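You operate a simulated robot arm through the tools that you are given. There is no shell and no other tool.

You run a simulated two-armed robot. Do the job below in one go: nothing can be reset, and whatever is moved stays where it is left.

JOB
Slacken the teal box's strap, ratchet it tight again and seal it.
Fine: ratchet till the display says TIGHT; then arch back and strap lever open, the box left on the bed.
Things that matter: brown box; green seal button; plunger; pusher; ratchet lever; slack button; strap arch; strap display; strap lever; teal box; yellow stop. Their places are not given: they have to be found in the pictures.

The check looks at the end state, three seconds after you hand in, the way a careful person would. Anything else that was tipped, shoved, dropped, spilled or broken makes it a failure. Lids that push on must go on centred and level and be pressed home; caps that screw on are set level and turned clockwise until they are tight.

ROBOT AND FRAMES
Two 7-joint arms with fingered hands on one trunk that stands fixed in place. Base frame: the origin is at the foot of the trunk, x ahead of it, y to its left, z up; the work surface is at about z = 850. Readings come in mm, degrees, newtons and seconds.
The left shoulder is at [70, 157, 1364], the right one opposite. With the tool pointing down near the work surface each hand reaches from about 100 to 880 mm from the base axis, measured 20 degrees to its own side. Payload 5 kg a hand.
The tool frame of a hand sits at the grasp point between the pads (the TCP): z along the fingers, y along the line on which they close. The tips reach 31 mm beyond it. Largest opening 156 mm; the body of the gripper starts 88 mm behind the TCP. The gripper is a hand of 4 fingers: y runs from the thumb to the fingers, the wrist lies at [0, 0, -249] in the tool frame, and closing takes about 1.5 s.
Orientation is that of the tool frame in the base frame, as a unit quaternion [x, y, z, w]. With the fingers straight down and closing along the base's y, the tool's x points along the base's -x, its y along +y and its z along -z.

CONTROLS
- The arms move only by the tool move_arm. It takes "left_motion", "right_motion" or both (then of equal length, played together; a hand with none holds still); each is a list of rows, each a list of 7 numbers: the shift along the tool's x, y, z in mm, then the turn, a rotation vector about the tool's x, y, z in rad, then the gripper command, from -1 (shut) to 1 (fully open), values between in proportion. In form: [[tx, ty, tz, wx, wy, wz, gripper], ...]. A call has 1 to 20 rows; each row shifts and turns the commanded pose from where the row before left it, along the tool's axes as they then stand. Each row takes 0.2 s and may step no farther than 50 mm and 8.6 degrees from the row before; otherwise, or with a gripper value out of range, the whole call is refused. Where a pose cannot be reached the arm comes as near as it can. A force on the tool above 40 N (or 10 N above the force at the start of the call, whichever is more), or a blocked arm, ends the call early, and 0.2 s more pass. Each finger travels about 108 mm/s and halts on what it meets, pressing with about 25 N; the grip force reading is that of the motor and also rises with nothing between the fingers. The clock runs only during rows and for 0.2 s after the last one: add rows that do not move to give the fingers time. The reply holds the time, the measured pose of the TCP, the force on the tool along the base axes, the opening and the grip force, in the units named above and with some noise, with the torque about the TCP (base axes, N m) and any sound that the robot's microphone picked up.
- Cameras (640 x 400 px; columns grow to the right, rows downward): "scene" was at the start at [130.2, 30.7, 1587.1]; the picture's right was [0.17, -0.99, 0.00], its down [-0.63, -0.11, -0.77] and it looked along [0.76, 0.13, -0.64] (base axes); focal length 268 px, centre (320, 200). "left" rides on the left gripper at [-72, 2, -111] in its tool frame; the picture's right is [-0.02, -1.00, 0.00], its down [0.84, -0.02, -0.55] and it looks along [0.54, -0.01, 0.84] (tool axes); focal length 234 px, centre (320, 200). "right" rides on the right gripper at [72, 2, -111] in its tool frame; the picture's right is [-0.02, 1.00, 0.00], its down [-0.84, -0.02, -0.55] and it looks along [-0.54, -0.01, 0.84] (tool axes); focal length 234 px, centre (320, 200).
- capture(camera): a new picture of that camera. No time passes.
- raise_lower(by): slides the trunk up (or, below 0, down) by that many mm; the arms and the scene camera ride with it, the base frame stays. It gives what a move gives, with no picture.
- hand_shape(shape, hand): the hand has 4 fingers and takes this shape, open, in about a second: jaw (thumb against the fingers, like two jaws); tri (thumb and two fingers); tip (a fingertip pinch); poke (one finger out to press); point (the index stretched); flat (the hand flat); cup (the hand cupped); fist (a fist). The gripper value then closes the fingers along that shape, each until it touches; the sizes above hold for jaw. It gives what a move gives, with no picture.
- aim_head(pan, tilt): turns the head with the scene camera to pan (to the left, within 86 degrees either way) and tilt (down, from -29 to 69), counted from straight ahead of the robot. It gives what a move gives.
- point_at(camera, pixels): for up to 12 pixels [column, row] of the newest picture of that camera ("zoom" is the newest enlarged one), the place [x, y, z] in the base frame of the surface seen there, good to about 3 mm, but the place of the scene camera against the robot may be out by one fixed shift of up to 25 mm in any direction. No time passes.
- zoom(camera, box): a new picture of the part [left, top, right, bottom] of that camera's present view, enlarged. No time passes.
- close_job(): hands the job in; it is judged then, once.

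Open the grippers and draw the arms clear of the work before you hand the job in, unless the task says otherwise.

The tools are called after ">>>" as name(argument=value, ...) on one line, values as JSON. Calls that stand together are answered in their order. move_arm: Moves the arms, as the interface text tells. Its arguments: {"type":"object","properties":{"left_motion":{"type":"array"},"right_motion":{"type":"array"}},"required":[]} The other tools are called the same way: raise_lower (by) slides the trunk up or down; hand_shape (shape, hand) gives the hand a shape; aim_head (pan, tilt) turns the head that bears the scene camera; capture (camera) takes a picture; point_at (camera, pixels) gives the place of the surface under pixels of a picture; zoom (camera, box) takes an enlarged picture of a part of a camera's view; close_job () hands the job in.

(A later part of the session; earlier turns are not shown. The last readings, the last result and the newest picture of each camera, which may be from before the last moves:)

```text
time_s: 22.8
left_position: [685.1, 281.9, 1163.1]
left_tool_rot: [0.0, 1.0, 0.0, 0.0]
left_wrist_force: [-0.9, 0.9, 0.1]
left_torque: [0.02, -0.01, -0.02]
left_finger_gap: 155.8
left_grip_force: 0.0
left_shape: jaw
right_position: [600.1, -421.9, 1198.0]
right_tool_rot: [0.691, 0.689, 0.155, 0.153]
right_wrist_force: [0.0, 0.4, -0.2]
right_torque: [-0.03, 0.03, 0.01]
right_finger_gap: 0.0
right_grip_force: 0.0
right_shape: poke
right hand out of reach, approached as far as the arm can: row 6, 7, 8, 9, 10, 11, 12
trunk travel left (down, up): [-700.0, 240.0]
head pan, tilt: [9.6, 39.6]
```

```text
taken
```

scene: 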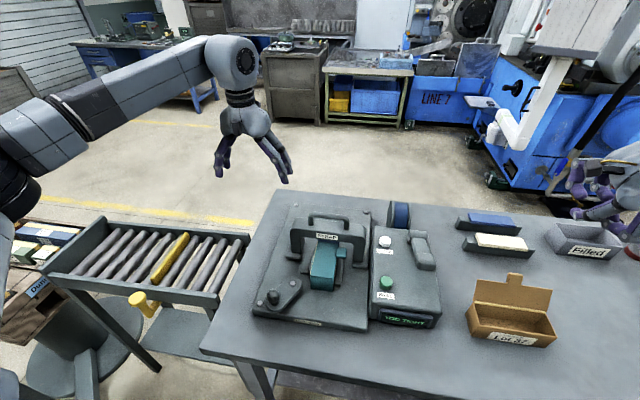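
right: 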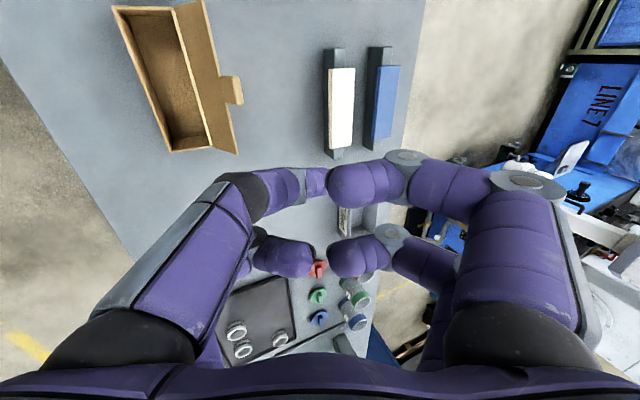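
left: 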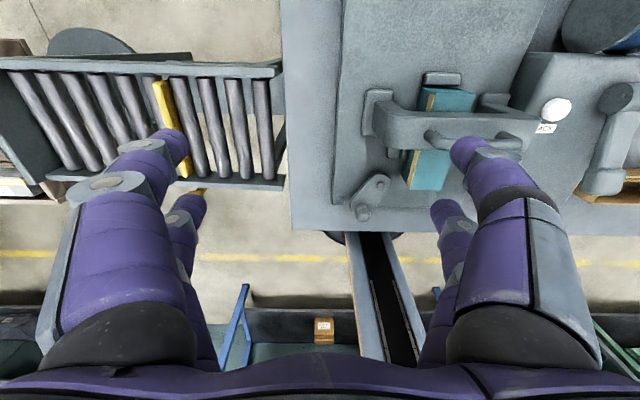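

Yaw that way isn't reachable here and the hand drifted to y=-422 (clear of everything, at height). I undo the tilt and yaw, then go to the +90° yaw that worked before.

>>> move_arm(right_motion=[[0, 0, 0, 0.1455, 0, 0, -1], [0, 0, 0, 0.1455, 0, 0, -1], [0, 0, 0, 0.1455, 0, 0, -1], [0, 0, 0, 0, 0, -0.1428, -1], [0, 0, 0, 0, 0, -0.1428, -1], [0, 0, 0, 0, 0, -0.1428, -1], [0, 0, 0, 0, 0, -0.1428, -1], [0, 0, 0, 0, 0, -0.1428, -1], [0, 0, 0, 0, 0, -0.1428, -1], [0, 0, 0, 0, 0, -0.1428, -1], [0, 0, 0, 0, 0, -0.1428, -1], [0, 0, 0, 0, 0, -0.1428, -1], [0, 0, 0, 0, 0, -0.1428, -1], [0, 0, 0, 0, 0, -0.1428, -1], [0, 0, 0, 0, 0, 0, -1]])

```text
time_s: 26.0
left_position: [686.0, 282.2, 1163.6]
left_tool_rot: [0.0, 1.0, 0.0, 0.0]
left_wrist_force: [1.3, -0.4, 0.2]
left_torque: [0.01, 0.02, 0.0]
left_finger_gap: 155.9
left_grip_force: 0.0
left_shape: jaw
right_position: [600.0, -425.8, 1197.9]
right_tool_rot: [0.0, 1.0, 0.001, 0.001]
right_wrist_force: [0.2, 0.0, -0.3]
right_torque: [0.01, 0.01, -0.03]
right_finger_gap: 0.0
right_grip_force: 0.0
right_shape: poke
right hand out of reach, approached as far as the arm can: row 3
trunk travel left (down, up): [-700.0, 240.0]
head pan, tilt: [9.6, 39.6]
```

Hand is back at zero yaw; I move it level to about (540,-126) and yaw +90° there.

>>> move_arm(right_motion=[[8.6, 42.9, 0, 0, 0, 0, -1], [8.6, 42.9, 0, 0, 0, 0, -1], [8.6, 42.9, 0, 0, 0, 0, -1], [8.6, 42.9, 0, 0, 0, 0, -1], [8.6, 42.9, 0, 0, 0, 0, -1], [8.6, 42.9, 0, 0, 0, 0, -1], [8.6, 42.9, 0, 0, 0, 0, -1], [0, 0, 0, 0, 0, -0.1428, -1], [0, 0, 0, 0, 0, -0.1428, -1], [0, 0, 0, 0, 0, -0.1428, -1], [0, 0, 0, 0, 0, -0.1428, -1], [0, 0, 0, 0, 0, -0.1428, -1], [0, 0, 0, 0, 0, -0.1428, -1], [0, 0, 0, 0, 0, -0.1428, -1], [0, 0, 0, 0, 0, -0.1428, -1], [0, 0, 0, 0, 0, -0.1428, -1], [0, 0, 0, 0, 0, -0.1428, -1], [0, 0, 0, 0, 0, -0.1428, -1], [0, 0, 0, 0, 0, 0, -1]])

>>> raise_lower(by=-100)

```text
time_s: 30.0
left_position: [684.7, 281.8, 1164.0]
left_tool_rot: [0.0, 1.0, 0.0, 0.0]
left_wrist_force: [-0.1, 0.3, -0.4]
left_torque: [0.0, 0.0, 0.02]
left_finger_gap: 155.7
left_grip_force: 0.2
left_shape: jaw
right_position: [540.2, -127.2, 1198.3]
right_tool_rot: [0.707, -0.707, 0.0, -0.002]
right_wrist_force: [0.1, 0.5, -0.4]
right_torque: [0.01, -0.02, 0.01]
right_finger_gap: 0.0
right_grip_force: 0.1
right_shape: poke
trunk travel left (down, up): [-700.0, 240.0]
head pan, tilt: [9.6, 39.6]
```

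```text
time_s: 31.4
left_position: [684.6, 283.2, 1064.5]
left_tool_rot: [-0.001, 1.0, 0.0, -0.001]
left_wrist_force: [-0.6, 0.2, 0.3]
left_torque: [-0.01, -0.01, 0.0]
left_finger_gap: 156.4
left_grip_force: 0.0
left_shape: jaw
right_position: [539.3, -126.3, 1099.6]
right_tool_rot: [-0.706, 0.708, 0.0, 0.001]
right_wrist_force: [0.2, 1.2, -0.4]
right_torque: [0.01, -0.03, 0.0]
right_finger_gap: 0.1
right_grip_force: 0.0
right_shape: poke
trunk travel left (down, up): [-600.0, 340.0]
head pan, tilt: [9.6, 39.6]
```

Trunk is 150 mm below the start. I tilt the fingers 15° forward and glide level to over SLACK (TCP aim (674,-82,1100)).

>>> move_arm(right_motion=[[0, 0, 0, 0.131, 0, 0, -1], [0, 0, 0, 0.131, 0, 0, -1], [-11, -32.6, 8.75, 0, 0, 0, -1], [-11, -32.6, 8.75, 0, 0, 0, -1], [-11, -32.6, 8.75, 0, 0, 0, -1], [-11, -32.6, 8.75, 0, 0, 0, -1], [0, 0, 0, 0, 0, 0, -1]])

>>> capture(camera="right")

>>> capture(camera="scene")

```text
time_s: 33.0
left_position: [683.2, 281.4, 1063.6]
left_tool_rot: [-0.001, 1.0, 0.0, 0.001]
left_wrist_force: [0.3, -0.2, 0.3]
left_torque: [0.0, -0.05, 0.02]
left_finger_gap: 156.1
left_grip_force: 0.1
left_shape: jaw
right_position: [673.9, -82.5, 1098.2]
right_tool_rot: [-0.699, 0.702, -0.094, 0.095]
right_wrist_force: [-0.5, -0.1, 0.4]
right_torque: [0.0, -0.02, 0.02]
right_finger_gap: 0.0
right_grip_force: 0.0
right_shape: poke
trunk travel left (down, up): [-600.0, 340.0]
head pan, tilt: [9.6, 39.6]
```

```text
taken
```

right: 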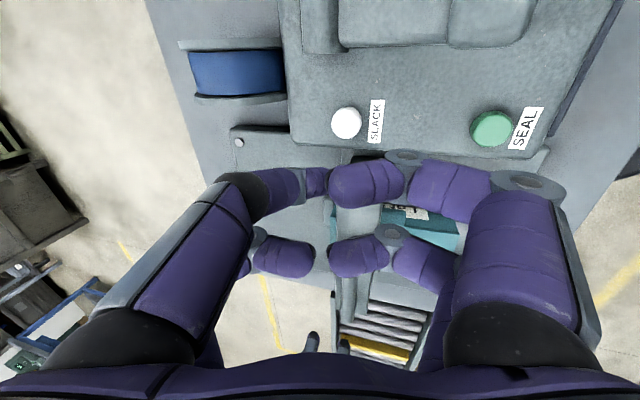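

```text
taken
```

scene: 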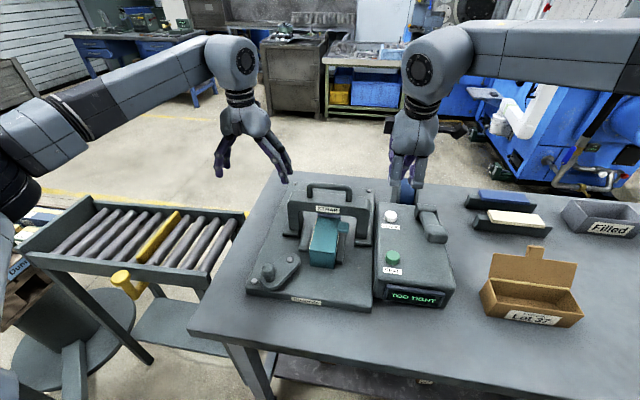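

Reached the spot over SLACK, now seen at (347,123) in the right camera. I re-measure it and the finger tip before going down.

>>> point_at(camera="right", pixels=[[347, 123], [347, 115], [491, 128], [318, 178], [316, 188], [404, 155], [520, 183]])

>>> zoom(camera="right", box=[260, 80, 440, 220])

>>> zoom(camera="scene", box=[350, 120, 470, 320])

```text
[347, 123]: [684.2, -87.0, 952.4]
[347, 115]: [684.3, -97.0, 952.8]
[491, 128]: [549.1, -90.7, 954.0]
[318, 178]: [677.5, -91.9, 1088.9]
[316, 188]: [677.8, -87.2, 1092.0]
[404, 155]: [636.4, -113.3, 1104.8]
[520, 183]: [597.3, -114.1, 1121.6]
```

```text
2.86 times, centred on (350, 150) of right
```

zoom: 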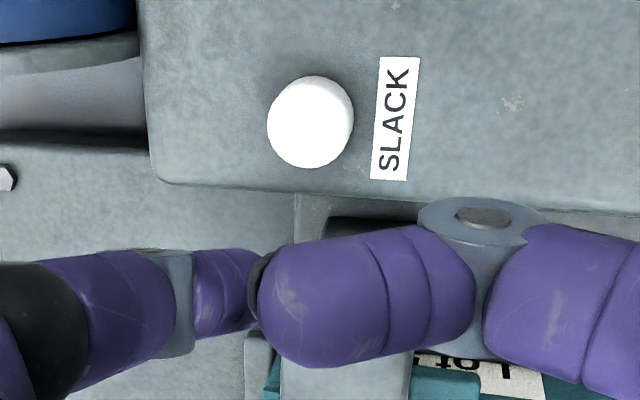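

```text
2.00 times, centred on (410, 220) of scene
```

zoom: 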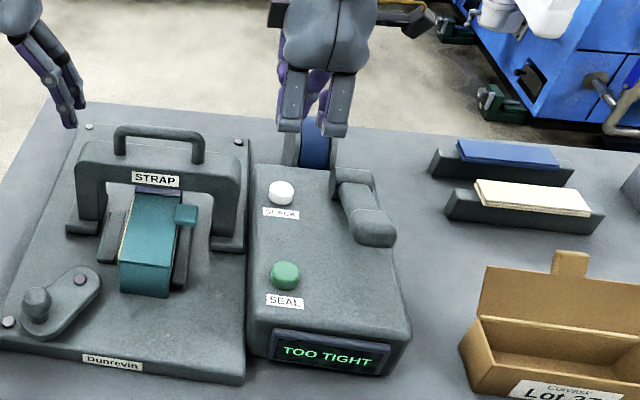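

SLACK's centre is about (683,-88,952.5). I bring the finger down to a TCP height of about 1005 with a small sideways correction.

>>> move_arm(right_motion=[[1.5, 6.6, 29.3, 0, 0, 0, -1], [1.5, 6.6, 29.3, 0, 0, 0, -1], [1.5, 6.6, 29.3, 0, 0, 0, -1], [0, 0, 0, 0, 0, 0, -1]])

>>> capture(camera="right")

>>> zoom(camera="scene", box=[350, 120, 470, 320])

>>> capture(camera="left")

```text
time_s: 34.0
left_position: [684.5, 283.4, 1063.9]
left_tool_rot: [0.001, 1.0, 0.0, 0.0]
left_wrist_force: [0.3, -0.6, -0.2]
left_torque: [-0.03, -0.03, 0.02]
left_finger_gap: 155.9
left_grip_force: 0.1
left_shape: jaw
right_position: [676.8, -86.4, 1007.6]
right_tool_rot: [-0.7, 0.702, -0.093, 0.094]
right_wrist_force: [-0.1, 0.3, 0.0]
right_torque: [0.0, 0.04, 0.04]
right_finger_gap: 0.0
right_grip_force: 0.0
right_shape: poke
trunk travel left (down, up): [-600.0, 340.0]
head pan, tilt: [9.6, 39.6]
```

```text
taken
```

right: 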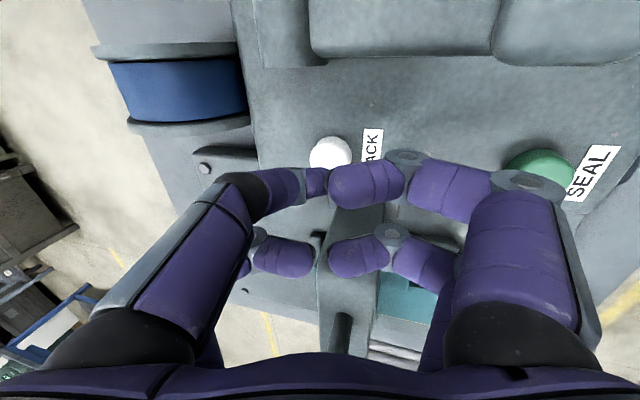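

```text
2.00 times, centred on (410, 220) of scene
```

zoom: 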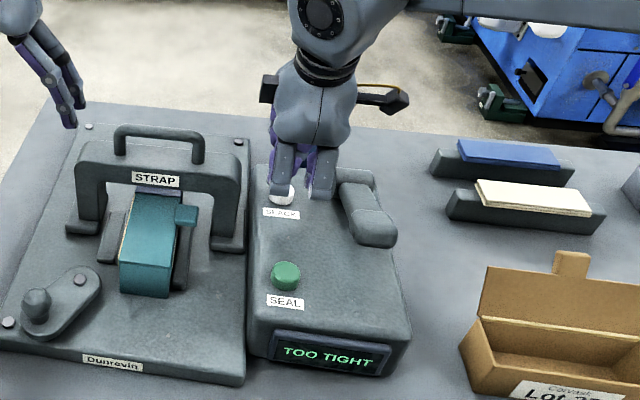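

```text
taken
```

left: 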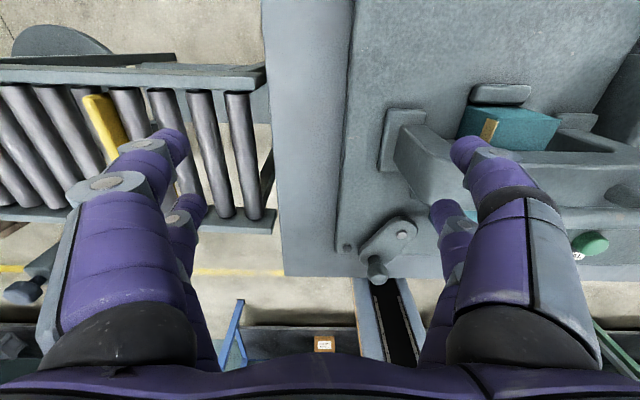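

The finger hangs right over the white button (rows 140-165). I descend another 24 mm in 4 mm steps and check the force.

>>> move_arm(right_motion=[[0, 1.035, 3.86, 0, 0, 0, -1], [0, 1.035, 3.86, 0, 0, 0, -1], [0, 1.035, 3.86, 0, 0, 0, -1], [0, 1.035, 3.86, 0, 0, 0, -1], [0, 1.035, 3.86, 0, 0, 0, -1], [0, 1.035, 3.86, 0, 0, 0, -1]])

>>> zoom(camera="scene", box=[350, 160, 450, 320])

```text
time_s: 35.4
left_position: [685.1, 281.8, 1064.4]
left_tool_rot: [0.0, 1.0, 0.0, 0.0]
left_wrist_force: [-0.1, 0.1, 0.6]
left_torque: [0.01, 0.0, -0.01]
left_finger_gap: 155.6
left_grip_force: 0.1
left_shape: jaw
right_position: [678.9, -86.8, 983.4]
right_tool_rot: [-0.7, 0.702, -0.093, 0.095]
right_wrist_force: [0.5, -0.5, 1.5]
right_torque: [-0.07, 0.0, -0.01]
right_finger_gap: 0.2
right_grip_force: 0.1
right_shape: poke
trunk travel left (down, up): [-600.0, 340.0]
head pan, tilt: [9.6, 39.6]
```

```text
2.50 times, centred on (400, 240) of scene
```

zoom: 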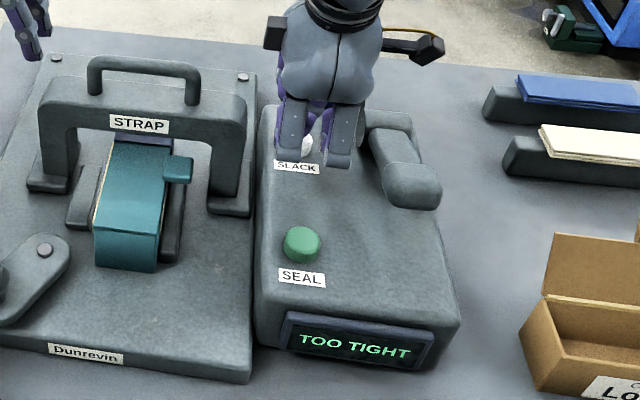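

Force is just starting (1.5 N) at TCP z 983. I press down 8 mm more in 2 mm steps and watch force, sound and display.

>>> move_arm(right_motion=[[0, 0.52, 1.93, 0, 0, 0, -1], [0, 0.52, 1.93, 0, 0, 0, -1], [0, 0.52, 1.93, 0, 0, 0, -1], [0, 0.52, 1.93, 0, 0, 0, -1]])

>>> zoom(camera="scene", box=[350, 160, 450, 320])

```text
time_s: 36.4
left_position: [685.2, 282.5, 1064.3]
left_tool_rot: [0.0, 1.0, 0.0, 0.0]
left_wrist_force: [1.6, -0.2, -0.2]
left_torque: [0.0, 0.05, 0.03]
left_finger_gap: 156.1
left_grip_force: 0.0
left_shape: jaw
right_position: [679.0, -87.6, 977.1]
right_tool_rot: [-0.701, 0.701, -0.093, 0.094]
right_wrist_force: [0.3, -0.1, 7.4]
right_torque: [0.01, -0.05, 0.04]
right_finger_gap: 0.0
right_grip_force: 0.0
right_shape: poke
trunk travel left (down, up): [-600.0, 340.0]
head pan, tilt: [9.6, 39.6]
heard: click
```

```text
2.50 times, centred on (400, 240) of scene
```

zoom: 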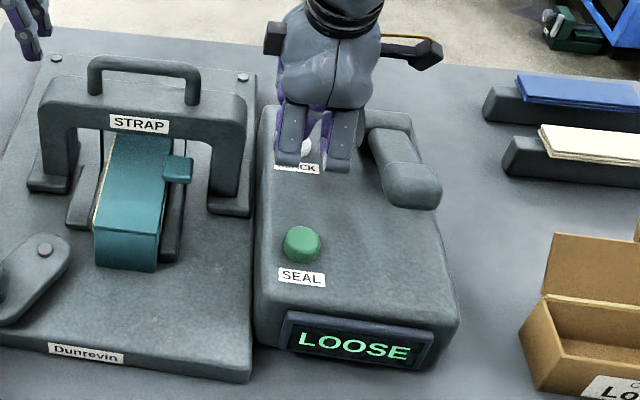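

A click, and the display now reads LOOSE. I lift the finger straight up and move over the ratchet lever's grip end (about (588,-166,1009)).

>>> move_arm(right_motion=[[0, -8.6, -32, 0, 0, 0, -1], [0, -8.6, -32, 0, 0, 0, -1], [0, -8.6, -32, 0, 0, 0, -1], [26.3, 31.1, -8.3, 0, 0, 0, -1], [26.3, 31.1, -8.3, 0, 0, 0, -1], [26.3, 31.1, -8.3, 0, 0, 0, -1], [0, 0, 0, 0, 0, 0, -1]])

>>> capture(camera="right")

>>> capture(camera="scene")

>>> zoom(camera="scene", box=[350, 160, 450, 320])

```text
time_s: 38.0
left_position: [685.1, 284.3, 1063.4]
left_tool_rot: [0.001, 1.0, 0.001, -0.002]
left_wrist_force: [-0.1, -1.0, -0.1]
left_torque: [0.02, 0.0, -0.02]
left_finger_gap: 156.1
left_grip_force: 0.0
left_shape: jaw
right_position: [584.1, -165.3, 1069.9]
right_tool_rot: [-0.701, 0.701, -0.092, 0.094]
right_wrist_force: [-0.7, -0.6, 0.6]
right_torque: [-0.02, -0.01, -0.02]
right_finger_gap: 0.2
right_grip_force: 0.0
right_shape: poke
trunk travel left (down, up): [-600.0, 340.0]
head pan, tilt: [9.6, 39.6]
```

```text
taken
```

right: 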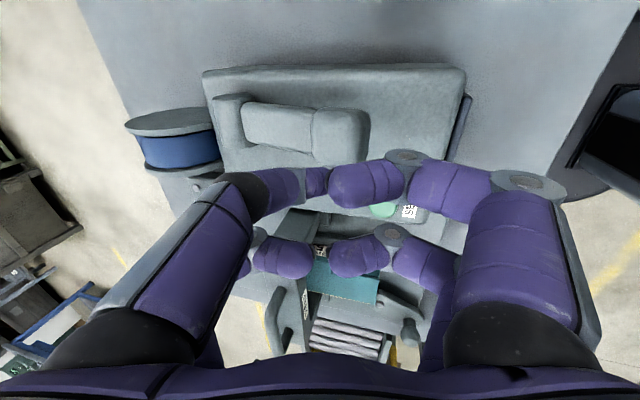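

```text
taken
```

scene: 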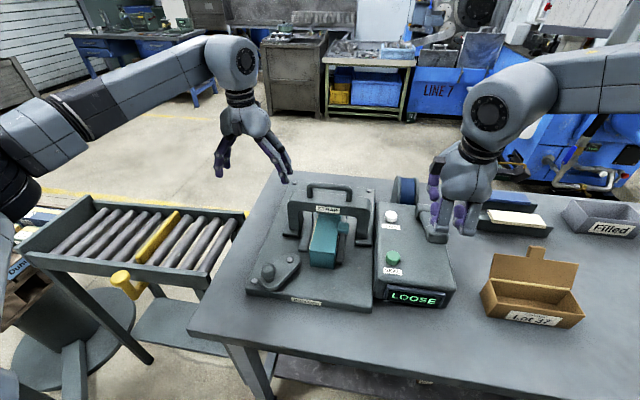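

```text
2.50 times, centred on (400, 240) of scene
```

zoom: 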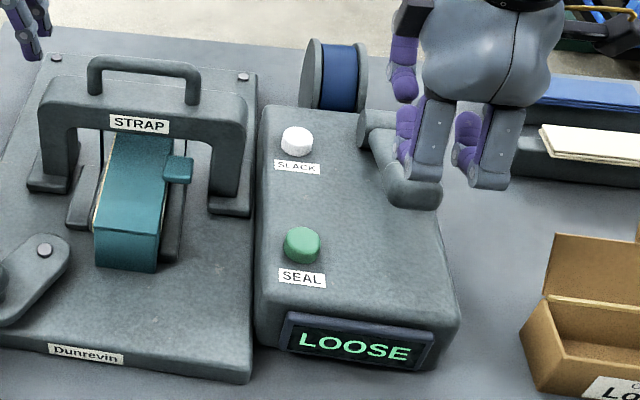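

I measure the lever's grip and hub again in this right-camera view (grip near (338,130), hub near (232,118)).

>>> zoom(camera="right", box=[190, 55, 480, 190])

>>> point_at(camera="right", pixels=[[338, 125], [338, 150], [338, 112], [365, 120], [318, 125], [280, 120], [250, 115], [232, 105], [230, 130], [366, 140], [318, 177]])

```text
2.21 times, centred on (335, 122) of right
```

zoom: 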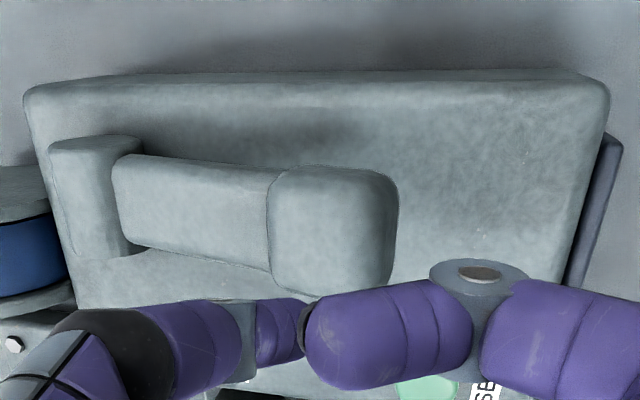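

```text
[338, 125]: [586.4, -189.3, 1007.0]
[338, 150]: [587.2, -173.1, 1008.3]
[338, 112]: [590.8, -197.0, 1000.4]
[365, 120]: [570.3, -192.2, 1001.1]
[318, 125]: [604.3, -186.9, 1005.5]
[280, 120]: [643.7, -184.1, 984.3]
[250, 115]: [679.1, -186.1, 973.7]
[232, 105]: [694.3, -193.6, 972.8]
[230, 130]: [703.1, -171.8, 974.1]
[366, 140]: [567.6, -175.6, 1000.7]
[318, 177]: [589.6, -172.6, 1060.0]
```

The grip top is at z≈1008, centred near y=-173, hub axis near x=700. I bring the finger down onto the grip and test gently whether the lever strokes downward.

>>> move_arm(right_motion=[[4, 3.6, 13.5, 0, 0, 0, -1], [4, 3.6, 13.5, 0, 0, 0, -1], [0, 0.78, 2.9, 0, 0, 0, -1], [0, 0.78, 2.9, 0, 0, 0, -1], [0, 0.78, 2.9, 0, 0, 0, -1], [0, 0.78, 2.9, 0, 0, 0, -1], [0, 0.78, 2.9, 0, 0, 0, -1]])

>>> capture(camera="right")

>>> zoom(camera="scene", box=[350, 160, 480, 320])

```text
time_s: 39.5
left_position: [685.5, 281.9, 1065.1]
left_tool_rot: [0.0, 1.0, 0.0, 0.0]
left_wrist_force: [0.3, 0.1, 0.4]
left_torque: [0.01, -0.01, 0.03]
left_finger_gap: 155.9
left_grip_force: 0.0
left_shape: jaw
right_position: [582.0, -174.2, 1031.7]
right_tool_rot: [-0.7, 0.702, -0.092, 0.093]
right_wrist_force: [-0.5, -0.8, 2.2]
right_torque: [0.0, -0.01, -0.01]
right_finger_gap: 0.1
right_grip_force: 0.0
right_shape: poke
trunk travel left (down, up): [-600.0, 340.0]
head pan, tilt: [9.6, 39.6]
```

```text
taken
```

right: 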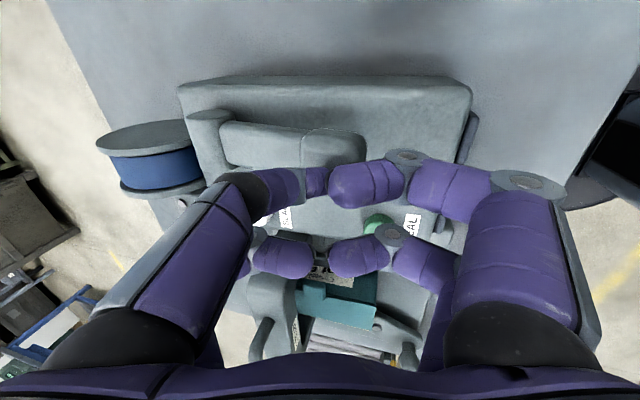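

```text
2.50 times, centred on (415, 240) of scene
```

zoom: 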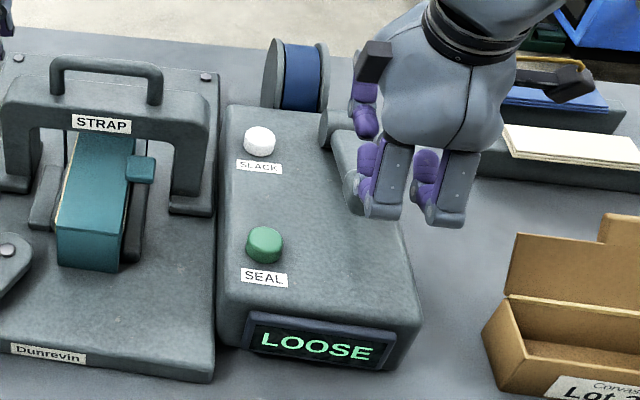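

Light contact (2.2 N) at TCP z 1032. I press on 10 mm more in small steps.

>>> move_arm(right_motion=[[0, 0.65, 2.41, 0, 0, 0, -1], [0, 0.65, 2.41, 0, 0, 0, -1], [0, 0.65, 2.41, 0, 0, 0, -1], [0, 0.65, 2.41, 0, 0, 0, -1]])

>>> capture(camera="right")

>>> zoom(camera="scene", box=[350, 160, 480, 320])

```text
time_s: 40.5
left_position: [685.5, 282.1, 1064.2]
left_tool_rot: [0.0, 1.0, 0.0, 0.0]
left_wrist_force: [0.2, -0.5, 1.0]
left_torque: [0.04, 0.02, 0.0]
left_finger_gap: 155.8
left_grip_force: 0.0
left_shape: jaw
right_position: [582.3, -173.0, 1021.8]
right_tool_rot: [-0.701, 0.701, -0.092, 0.094]
right_wrist_force: [0.2, -0.8, 2.3]
right_torque: [0.0, 0.02, 0.02]
right_finger_gap: 0.0
right_grip_force: 0.0
right_shape: poke
trunk travel left (down, up): [-600.0, 340.0]
head pan, tilt: [9.6, 39.6]
```

```text
taken
```

right: 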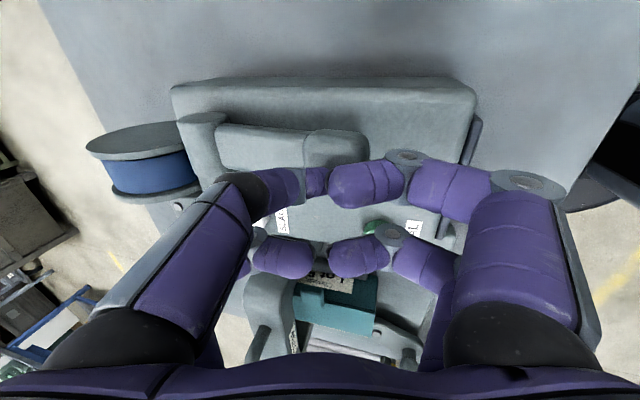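

```text
2.50 times, centred on (415, 240) of scene
```

zoom: 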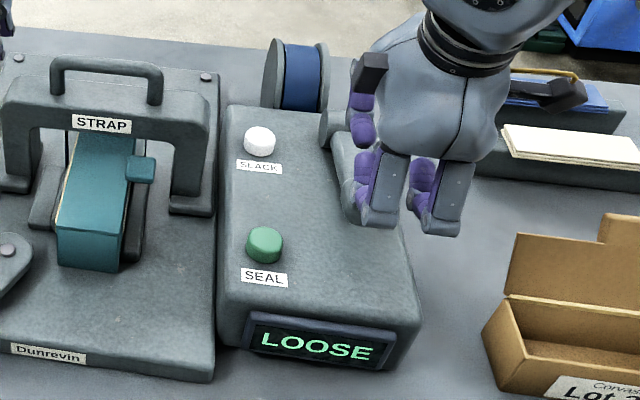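

The lever follows down under only ~2 N, so the stroke is downward. I continue 18 mm more, listening for a click.

>>> move_arm(right_motion=[[0, 0.78, 2.9, 0, 0, 0, -1], [0, 0.78, 2.9, 0, 0, 0, -1], [0, 0.78, 2.9, 0, 0, 0, -1], [0, 0.78, 2.9, 0, 0, 0, -1], [0, 0.78, 2.9, 0, 0, 0, -1], [0, 0.78, 2.9, 0, 0, 0, -1]])

>>> capture(camera="right")

>>> zoom(camera="scene", box=[350, 160, 480, 320])

```text
time_s: 42.0
left_position: [683.4, 282.4, 1066.2]
left_tool_rot: [0.0, 1.0, 0.0, 0.001]
left_wrist_force: [1.1, 0.4, 0.3]
left_torque: [-0.02, -0.02, 0.0]
left_finger_gap: 156.1
left_grip_force: 0.1
left_shape: jaw
right_position: [581.8, -173.2, 1006.9]
right_tool_rot: [-0.7, 0.701, -0.095, 0.097]
right_wrist_force: [-0.5, -2.3, 18.7]
right_torque: [-0.1, -0.15, -0.01]
right_finger_gap: 0.3
right_grip_force: 0.1
right_shape: poke
trunk travel left (down, up): [-600.0, 340.0]
head pan, tilt: [9.6, 39.6]
```

```text
taken
```

right: 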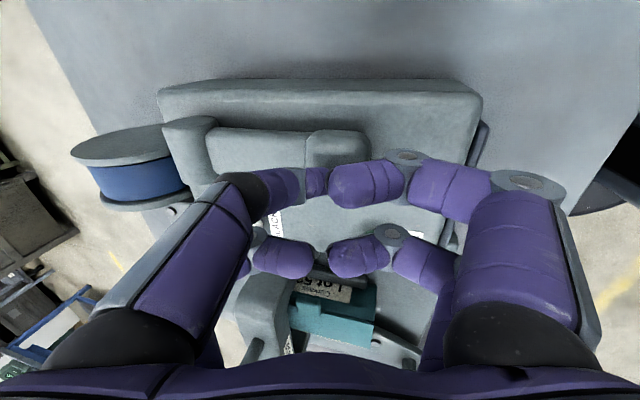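

```text
2.50 times, centred on (415, 240) of scene
```

zoom: 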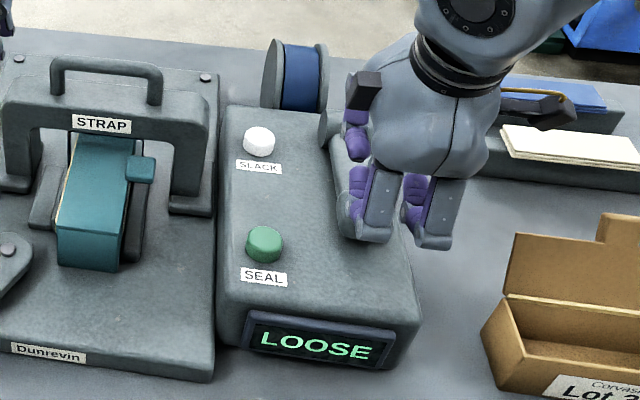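

Force rose to 18.7 N at TCP z 1007, so that is the bottom stop; no click heard. I raise the finger to see whether the lever springs back.

>>> move_arm(right_motion=[[0, -2.6, -9.66, 0, 0, 0, -1], [0, -2.6, -9.66, 0, 0, 0, -1], [0, -2.6, -9.66, 0, 0, 0, -1], [0, -2.6, -9.66, 0, 0, 0, -1], [0, 0, 0, 0, 0, 0, -1]])

>>> capture(camera="right")

>>> zoom(camera="scene", box=[350, 160, 480, 320])

```text
time_s: 43.1
left_position: [685.5, 282.3, 1063.7]
left_tool_rot: [0.0, 1.0, 0.0, 0.0]
left_wrist_force: [-0.8, 0.3, 0.6]
left_torque: [0.01, 0.01, -0.01]
left_finger_gap: 156.0
left_grip_force: 0.0
left_shape: jaw
right_position: [581.6, -174.9, 1044.8]
right_tool_rot: [-0.7, 0.702, -0.092, 0.094]
right_wrist_force: [-0.1, -0.1, -0.6]
right_torque: [0.04, 0.01, 0.0]
right_finger_gap: 0.0
right_grip_force: 0.0
right_shape: poke
trunk travel left (down, up): [-600.0, 340.0]
head pan, tilt: [9.6, 39.6]
```

```text
taken
```

right: 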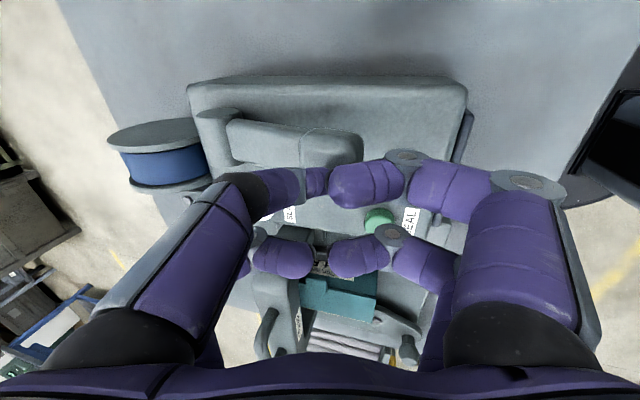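

```text
2.50 times, centred on (415, 240) of scene
```

zoom: 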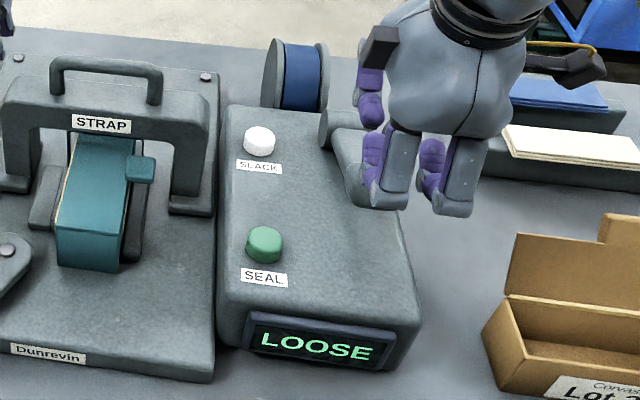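

I measure the lever's present height to see if it stayed down.

>>> point_at(camera="right", pixels=[[335, 145], [350, 140], [320, 140], [270, 140], [215, 120], [335, 155], [362, 148]])

>>> zoom(camera="right", box=[180, 70, 480, 210])

```text
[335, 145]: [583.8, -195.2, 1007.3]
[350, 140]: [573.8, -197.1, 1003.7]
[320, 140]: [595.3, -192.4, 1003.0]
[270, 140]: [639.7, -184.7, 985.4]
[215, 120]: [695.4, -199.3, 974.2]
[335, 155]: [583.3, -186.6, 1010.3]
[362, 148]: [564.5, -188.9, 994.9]
```

```text
2.13 times, centred on (330, 140) of right
```

zoom: 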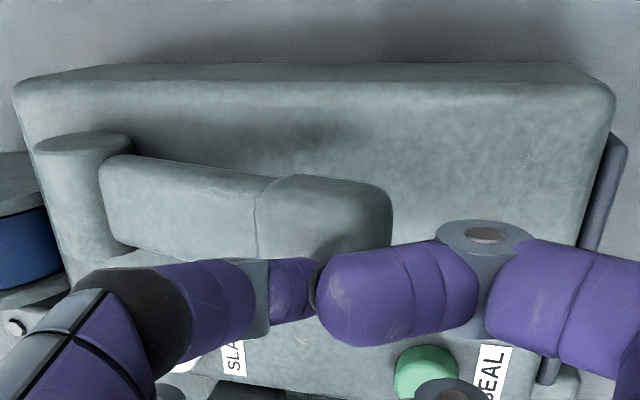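

The lever sprang back up to z≈1008. I make a second stroke, deeper, to find the true bottom and listen for a ratchet click.

>>> move_arm(right_motion=[[0, 2.6, 9.66, 0, 0, 0, -1], [0, 2.6, 9.66, 0, 0, 0, -1], [0, 2.6, 9.66, 0, 0, 0, -1], [0, 1.3, 4.83, 0, 0, 0, -1], [0, 0.78, 2.9, 0, 0, 0, -1], [0, 0.78, 2.9, 0, 0, 0, -1], [0, 0.78, 2.9, 0, 0, 0, -1], [0, 0.78, 2.9, 0, 0, 0, -1]])

>>> capture(camera="right")

>>> zoom(camera="scene", box=[350, 160, 480, 320])

```text
time_s: 44.9
left_position: [683.8, 282.0, 1064.5]
left_tool_rot: [0.0, 1.0, 0.0, 0.001]
left_wrist_force: [0.6, 0.1, 0.3]
left_torque: [-0.02, 0.05, -0.01]
left_finger_gap: 156.0
left_grip_force: 0.1
left_shape: jaw
right_position: [585.4, -173.7, 1007.0]
right_tool_rot: [-0.699, 0.702, -0.096, 0.099]
right_wrist_force: [-8.3, -4.7, 24.1]
right_torque: [-0.19, 0.13, -0.03]
right_finger_gap: 0.0
right_grip_force: 0.0
right_shape: poke
trunk travel left (down, up): [-600.0, 340.0]
head pan, tilt: [9.6, 39.6]
stopped in row 8 (right hand): the force on the tool passed its limit at 43 N (the readings are from after the stop); the commanded pose is now the measured one
```

```text
taken
```

right: 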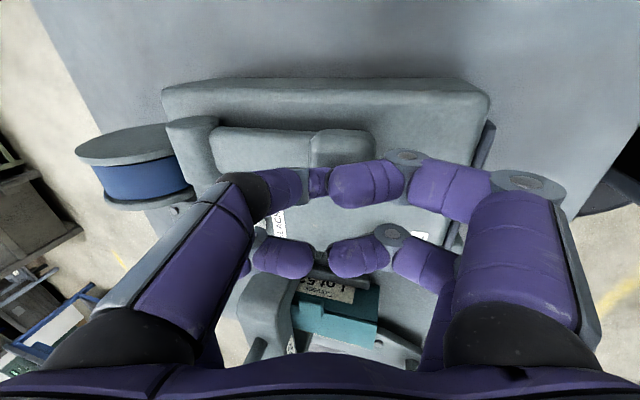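

```text
2.50 times, centred on (415, 240) of scene
```

zoom: 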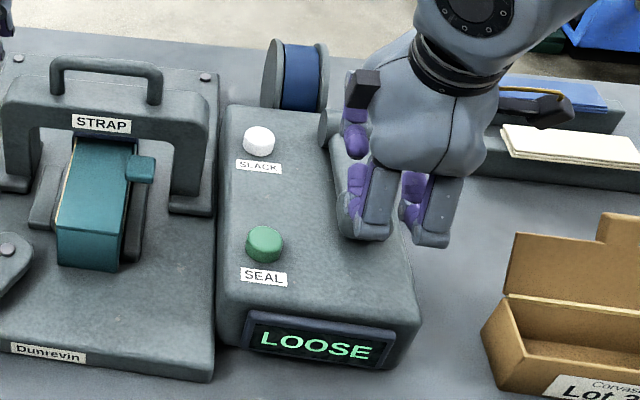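

The bottom stop is hard at TCP z 1007 (43 N) with no click, display still LOOSE. I look closely at the strap around the box for any change.

>>> zoom(camera="scene", box=[280, 180, 380, 280])

>>> move_arm(right_motion=[[0, -2.6, -9.66, 0, 0, 0, -1], [0, -2.6, -9.66, 0, 0, 0, -1], [0, -2.6, -9.66, 0, 0, 0, -1], [0, -2.6, -9.66, 0, 0, 0, -1], [0, -5.2, -19.3, 0, 0, 0, -1], [0, 0, 0, 0, 0, 0, -1]])

>>> zoom(camera="scene", box=[350, 160, 480, 320])

```text
4.00 times, centred on (330, 230) of scene
```

zoom: 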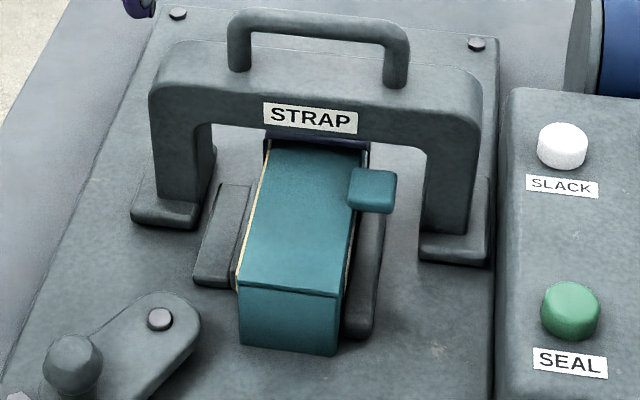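

```text
time_s: 46.3
left_position: [685.4, 282.1, 1063.3]
left_tool_rot: [0.0, 1.0, 0.0, 0.0]
left_wrist_force: [1.3, -0.3, -0.4]
left_torque: [0.02, 0.02, -0.02]
left_finger_gap: 156.0
left_grip_force: 0.1
left_shape: jaw
right_position: [585.7, -175.1, 1062.5]
right_tool_rot: [-0.699, 0.702, -0.096, 0.097]
right_wrist_force: [0.0, 0.8, -0.4]
right_torque: [0.0, 0.02, 0.0]
right_finger_gap: 0.0
right_grip_force: 0.1
right_shape: poke
trunk travel left (down, up): [-600.0, 340.0]
head pan, tilt: [9.6, 39.6]
```

```text
2.50 times, centred on (415, 240) of scene
```

zoom: 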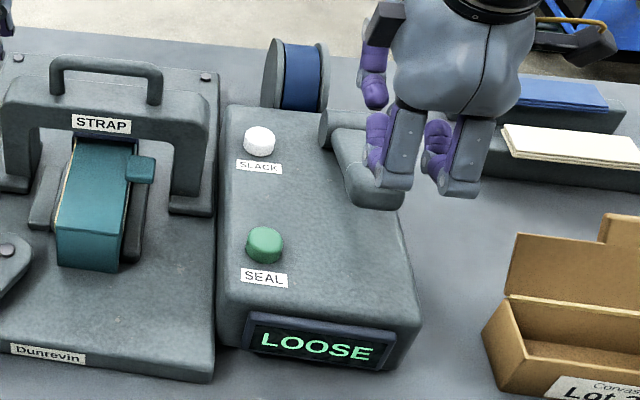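

I take the same zoom frame as right after SLACK, to compare the strap strands beside the box.

>>> zoom(camera="scene", box=[350, 160, 450, 320])

>>> capture(camera="right")

```text
2.50 times, centred on (400, 240) of scene
```

zoom: 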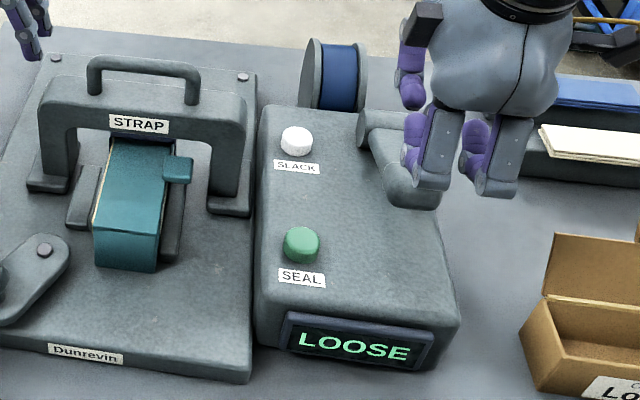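

```text
taken
```

right: 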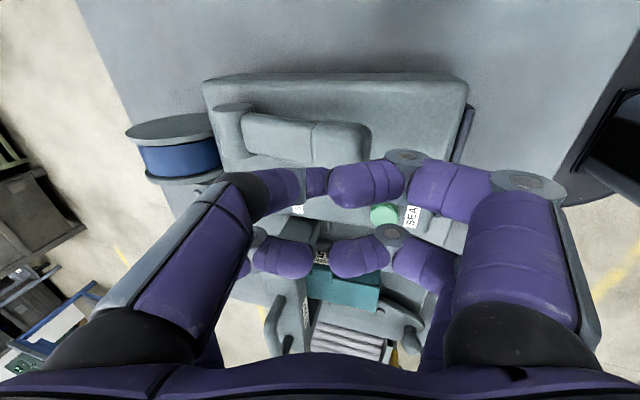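

The side strands have drawn in compared with right after SLACK, so the strokes are taking up strap. I make a third stroke, checking the display afterwards.

>>> move_arm(right_motion=[[0, 2.6, 9.66, 0, 0, 0, -1], [0, 2.6, 9.66, 0, 0, 0, -1], [0, 2.6, 9.66, 0, 0, 0, -1], [0, 2.6, 9.66, 0, 0, 0, -1], [0, 1.3, 4.83, 0, 0, 0, -1], [0, 1.3, 4.83, 0, 0, 0, -1], [0, 1.1, 4, 0, 0, 0, -1], [0, 0.8, 3, 0, 0, 0, -1]])

>>> zoom(camera="scene", box=[350, 160, 450, 320])

```text
time_s: 48.1
left_position: [685.1, 282.5, 1063.0]
left_tool_rot: [0.001, 1.0, 0.0, 0.0]
left_wrist_force: [0.7, 0.2, -0.4]
left_torque: [0.02, -0.01, -0.02]
left_finger_gap: 155.9
left_grip_force: 0.0
left_shape: jaw
right_position: [584.1, -174.7, 1006.8]
right_tool_rot: [-0.7, 0.701, -0.096, 0.097]
right_wrist_force: [-1.6, -0.1, 3.3]
right_torque: [0.0, 0.02, 0.0]
right_finger_gap: 0.1
right_grip_force: 0.1
right_shape: poke
trunk travel left (down, up): [-600.0, 340.0]
head pan, tilt: [9.6, 39.6]
```

```text
2.50 times, centred on (400, 240) of scene
```

zoom: 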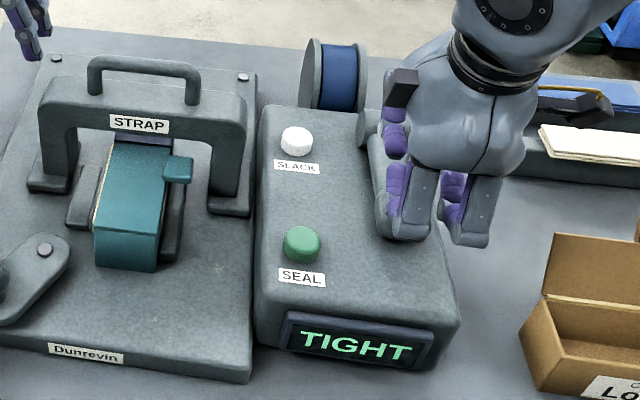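

Display reads TIGHT. I lift the finger straight off the lever and move over the green SEAL button (about (546,-88)).

>>> move_arm(right_motion=[[0, -4.4, -16.5, 0, 0, 0, -1], [0, -4.4, -16.5, 0, 0, 0, -1], [0, -8.8, -33, 0, 0, 0, -1], [-29, 13.2, -3.5, 0, 0, 0, -1], [-29, 13.2, -3.5, 0, 0, 0, -1], [-29, 13.2, -3.5, 0, 0, 0, -1], [0, 0, 0, 0, 0, 0, -1]])

>>> capture(camera="right")

>>> zoom(camera="scene", box=[350, 160, 450, 320])

```text
time_s: 49.7
left_position: [684.8, 281.6, 1064.2]
left_tool_rot: [0.0, 1.0, 0.0, 0.0]
left_wrist_force: [-0.3, -0.4, 0.1]
left_torque: [-0.01, -0.03, 0.0]
left_finger_gap: 155.9
left_grip_force: 0.0
left_shape: jaw
right_position: [540.6, -85.8, 1075.2]
right_tool_rot: [-0.699, 0.702, -0.095, 0.097]
right_wrist_force: [-0.4, 0.1, 0.1]
right_torque: [0.04, 0.0, 0.0]
right_finger_gap: 0.0
right_grip_force: 0.0
right_shape: poke
trunk travel left (down, up): [-600.0, 340.0]
head pan, tilt: [9.6, 39.6]
```

```text
taken
```

right: 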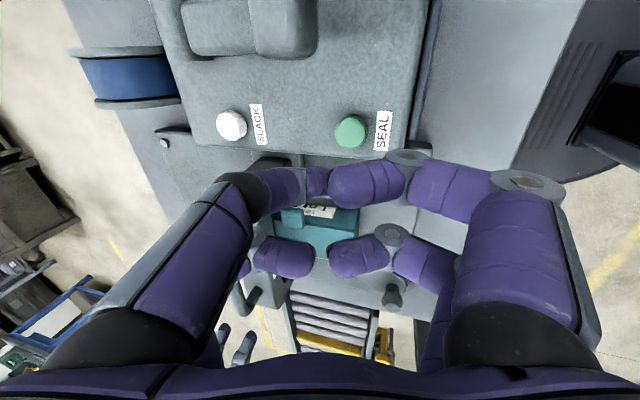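

```text
2.50 times, centred on (400, 240) of scene
```

zoom: 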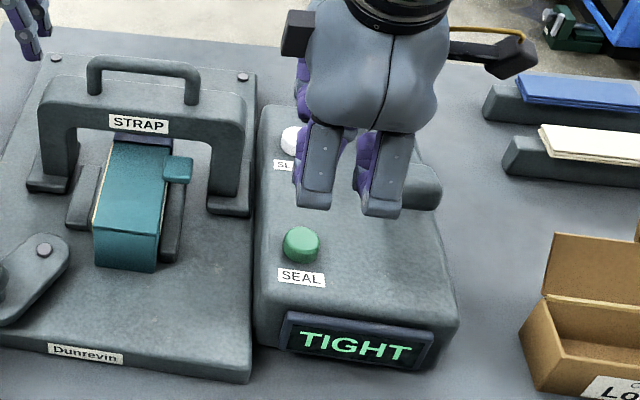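

Still TIGHT with the lever back up. SEAL is at (350,131) in the right view; I measure it.

>>> point_at(camera="right", pixels=[[350, 131], [343, 131], [357, 131], [231, 125], [318, 178]])

```text
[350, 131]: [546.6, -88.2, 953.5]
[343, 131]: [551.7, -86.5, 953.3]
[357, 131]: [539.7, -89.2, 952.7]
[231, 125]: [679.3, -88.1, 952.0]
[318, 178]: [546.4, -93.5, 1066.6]
```

SEAL's centre is (546.6,-88,953). I descend to just above it, then press in small steps to the click depth.

>>> move_arm(right_motion=[[0.6, 6.3, 25.9, 0, 0, 0, -1], [0.6, 6.3, 25.9, 0, 0, 0, -1], [0.6, 6.3, 25.9, 0, 0, 0, -1], [0, 1.3, 4.83, 0, 0, 0, -1], [0, 1.3, 4.83, 0, 0, 0, -1], [0, 0.65, 2.41, 0, 0, 0, -1], [0, 0.65, 2.41, 0, 0, 0, -1], [0, 0.65, 2.41, 0, 0, 0, -1], [0, 0.65, 2.41, 0, 0, 0, -1]])

>>> zoom(camera="scene", box=[350, 160, 450, 320])

```text
time_s: 51.7
left_position: [683.4, 282.1, 1065.3]
left_tool_rot: [0.0, 1.0, -0.001, 0.001]
left_wrist_force: [0.1, -0.1, 0.3]
left_torque: [0.0, 0.02, 0.02]
left_finger_gap: 155.8
left_grip_force: 0.0
left_shape: jaw
right_position: [547.1, -88.3, 975.4]
right_tool_rot: [-0.699, 0.702, -0.096, 0.099]
right_wrist_force: [-1.8, -3.4, 18.7]
right_torque: [-0.13, -0.09, -0.06]
right_finger_gap: 0.3
right_grip_force: 0.0
right_shape: poke
trunk travel left (down, up): [-600.0, 340.0]
head pan, tilt: [9.6, 39.6]
heard: click
```

```text
2.50 times, centred on (400, 240) of scene
```

zoom: 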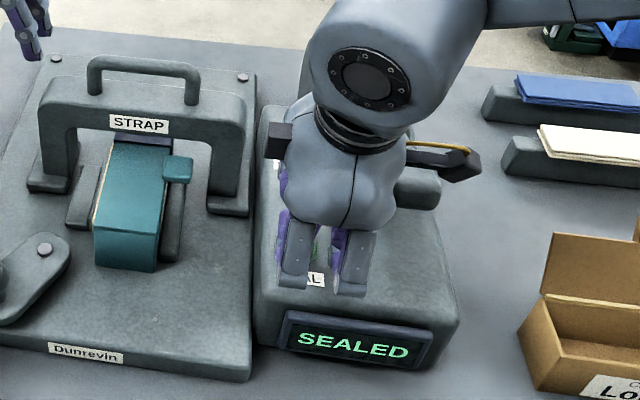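

Click, and the display says SEALED. I lift the right finger straight up and draw that arm off to the right, clear of the machine.

>>> move_arm(right_motion=[[0, -5, -19, 0, 0, 0, -1], [0, -10.4, -38.6, 0, 0, 0, -1], [0, -10.4, -38.6, 0, 0, 0, -1], [36, 7.5, -18.6, 0, 0, 0, -1], [36, 7.5, -18.6, 0, 0, 0, -1], [36, 7.5, -18.6, 0, 0, 0, -1], [36, 7.5, -18.6, 0, 0, 0, -1], [36, 7.5, -18.6, 0, 0, 0, -1], [0, 0, 0, 0, 0, 0, -1]])

>>> capture(camera="scene")

>>> zoom(camera="scene", box=[230, 170, 460, 320])

>>> capture(camera="left")

>>> capture(camera="right")

```text
time_s: 53.7
left_position: [685.2, 283.1, 1063.4]
left_tool_rot: [0.0, 1.0, -0.001, -0.001]
left_wrist_force: [0.5, -0.1, 0.2]
left_torque: [-0.03, 0.01, -0.01]
left_finger_gap: 155.7
left_grip_force: 0.0
left_shape: jaw
right_position: [484.4, -266.7, 1153.0]
right_tool_rot: [-0.7, 0.701, -0.095, 0.097]
right_wrist_force: [0.2, -0.2, 0.6]
right_torque: [-0.03, 0.0, 0.01]
right_finger_gap: 0.0
right_grip_force: 0.0
right_shape: poke
trunk travel left (down, up): [-600.0, 340.0]
head pan, tilt: [9.6, 39.6]
```

```text
taken
```

scene: 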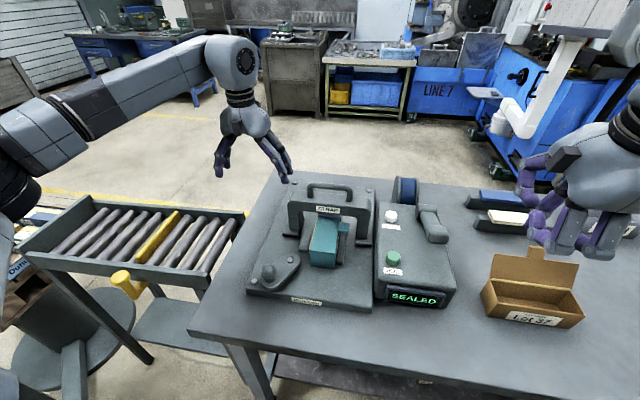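

```text
2.67 times, centred on (345, 245) of scene
```

zoom: 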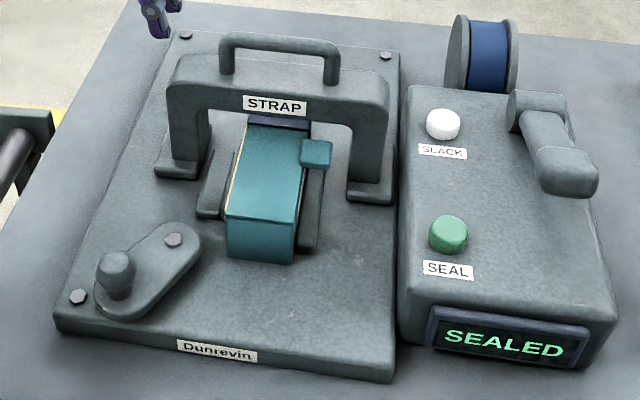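

```text
taken
```

left: 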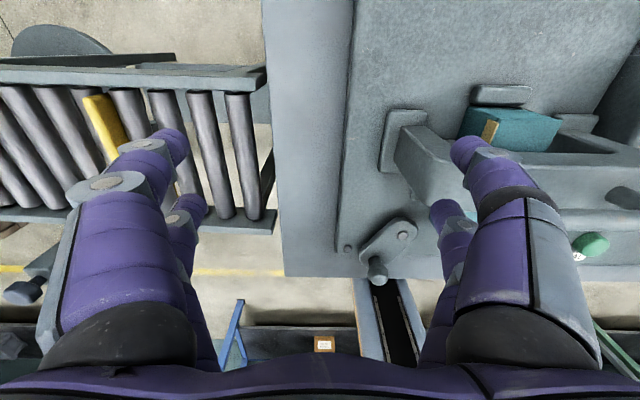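

```text
taken
```

right: 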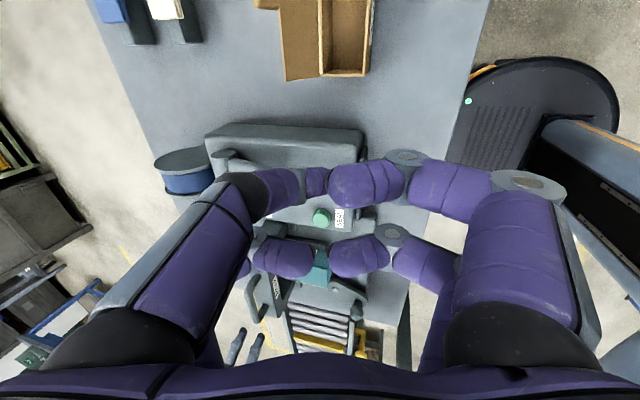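

Sealed and clear. Now the strap lever and arch: I measure the lever's knob and pivot and the arch handle, from the left camera and the scene.

>>> point_at(camera="left", pixels=[[377, 275], [376, 264], [402, 236], [390, 245], [405, 225], [345, 248], [445, 165], [430, 140], [395, 130], [402, 115], [370, 265]])

>>> point_at(camera="scene", pixels=[[268, 272], [267, 266], [290, 245], [279, 263], [254, 281], [328, 187], [313, 190], [343, 192], [319, 200], [329, 210], [349, 240], [299, 237]])

>>> zoom(camera="left", box=[320, 60, 640, 290])

```text
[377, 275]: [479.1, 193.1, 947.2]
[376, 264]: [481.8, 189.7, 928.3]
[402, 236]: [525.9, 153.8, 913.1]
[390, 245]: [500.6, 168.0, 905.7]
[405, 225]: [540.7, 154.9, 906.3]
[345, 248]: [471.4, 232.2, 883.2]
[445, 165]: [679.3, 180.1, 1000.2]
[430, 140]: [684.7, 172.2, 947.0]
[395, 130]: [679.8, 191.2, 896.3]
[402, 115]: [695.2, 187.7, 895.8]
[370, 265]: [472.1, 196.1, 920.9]
```

```text
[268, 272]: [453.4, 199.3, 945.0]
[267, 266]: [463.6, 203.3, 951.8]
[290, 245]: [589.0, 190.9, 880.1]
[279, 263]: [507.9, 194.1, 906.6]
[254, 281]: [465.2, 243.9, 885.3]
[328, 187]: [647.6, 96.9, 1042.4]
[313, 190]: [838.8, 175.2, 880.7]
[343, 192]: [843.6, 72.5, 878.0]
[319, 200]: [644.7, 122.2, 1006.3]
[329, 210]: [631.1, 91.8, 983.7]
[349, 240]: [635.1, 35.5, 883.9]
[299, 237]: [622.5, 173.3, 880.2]
```

```text
1.74 times, centred on (480, 175) of left
```

zoom: 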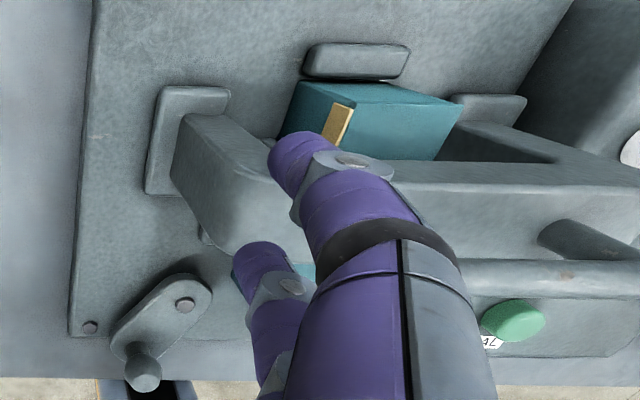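

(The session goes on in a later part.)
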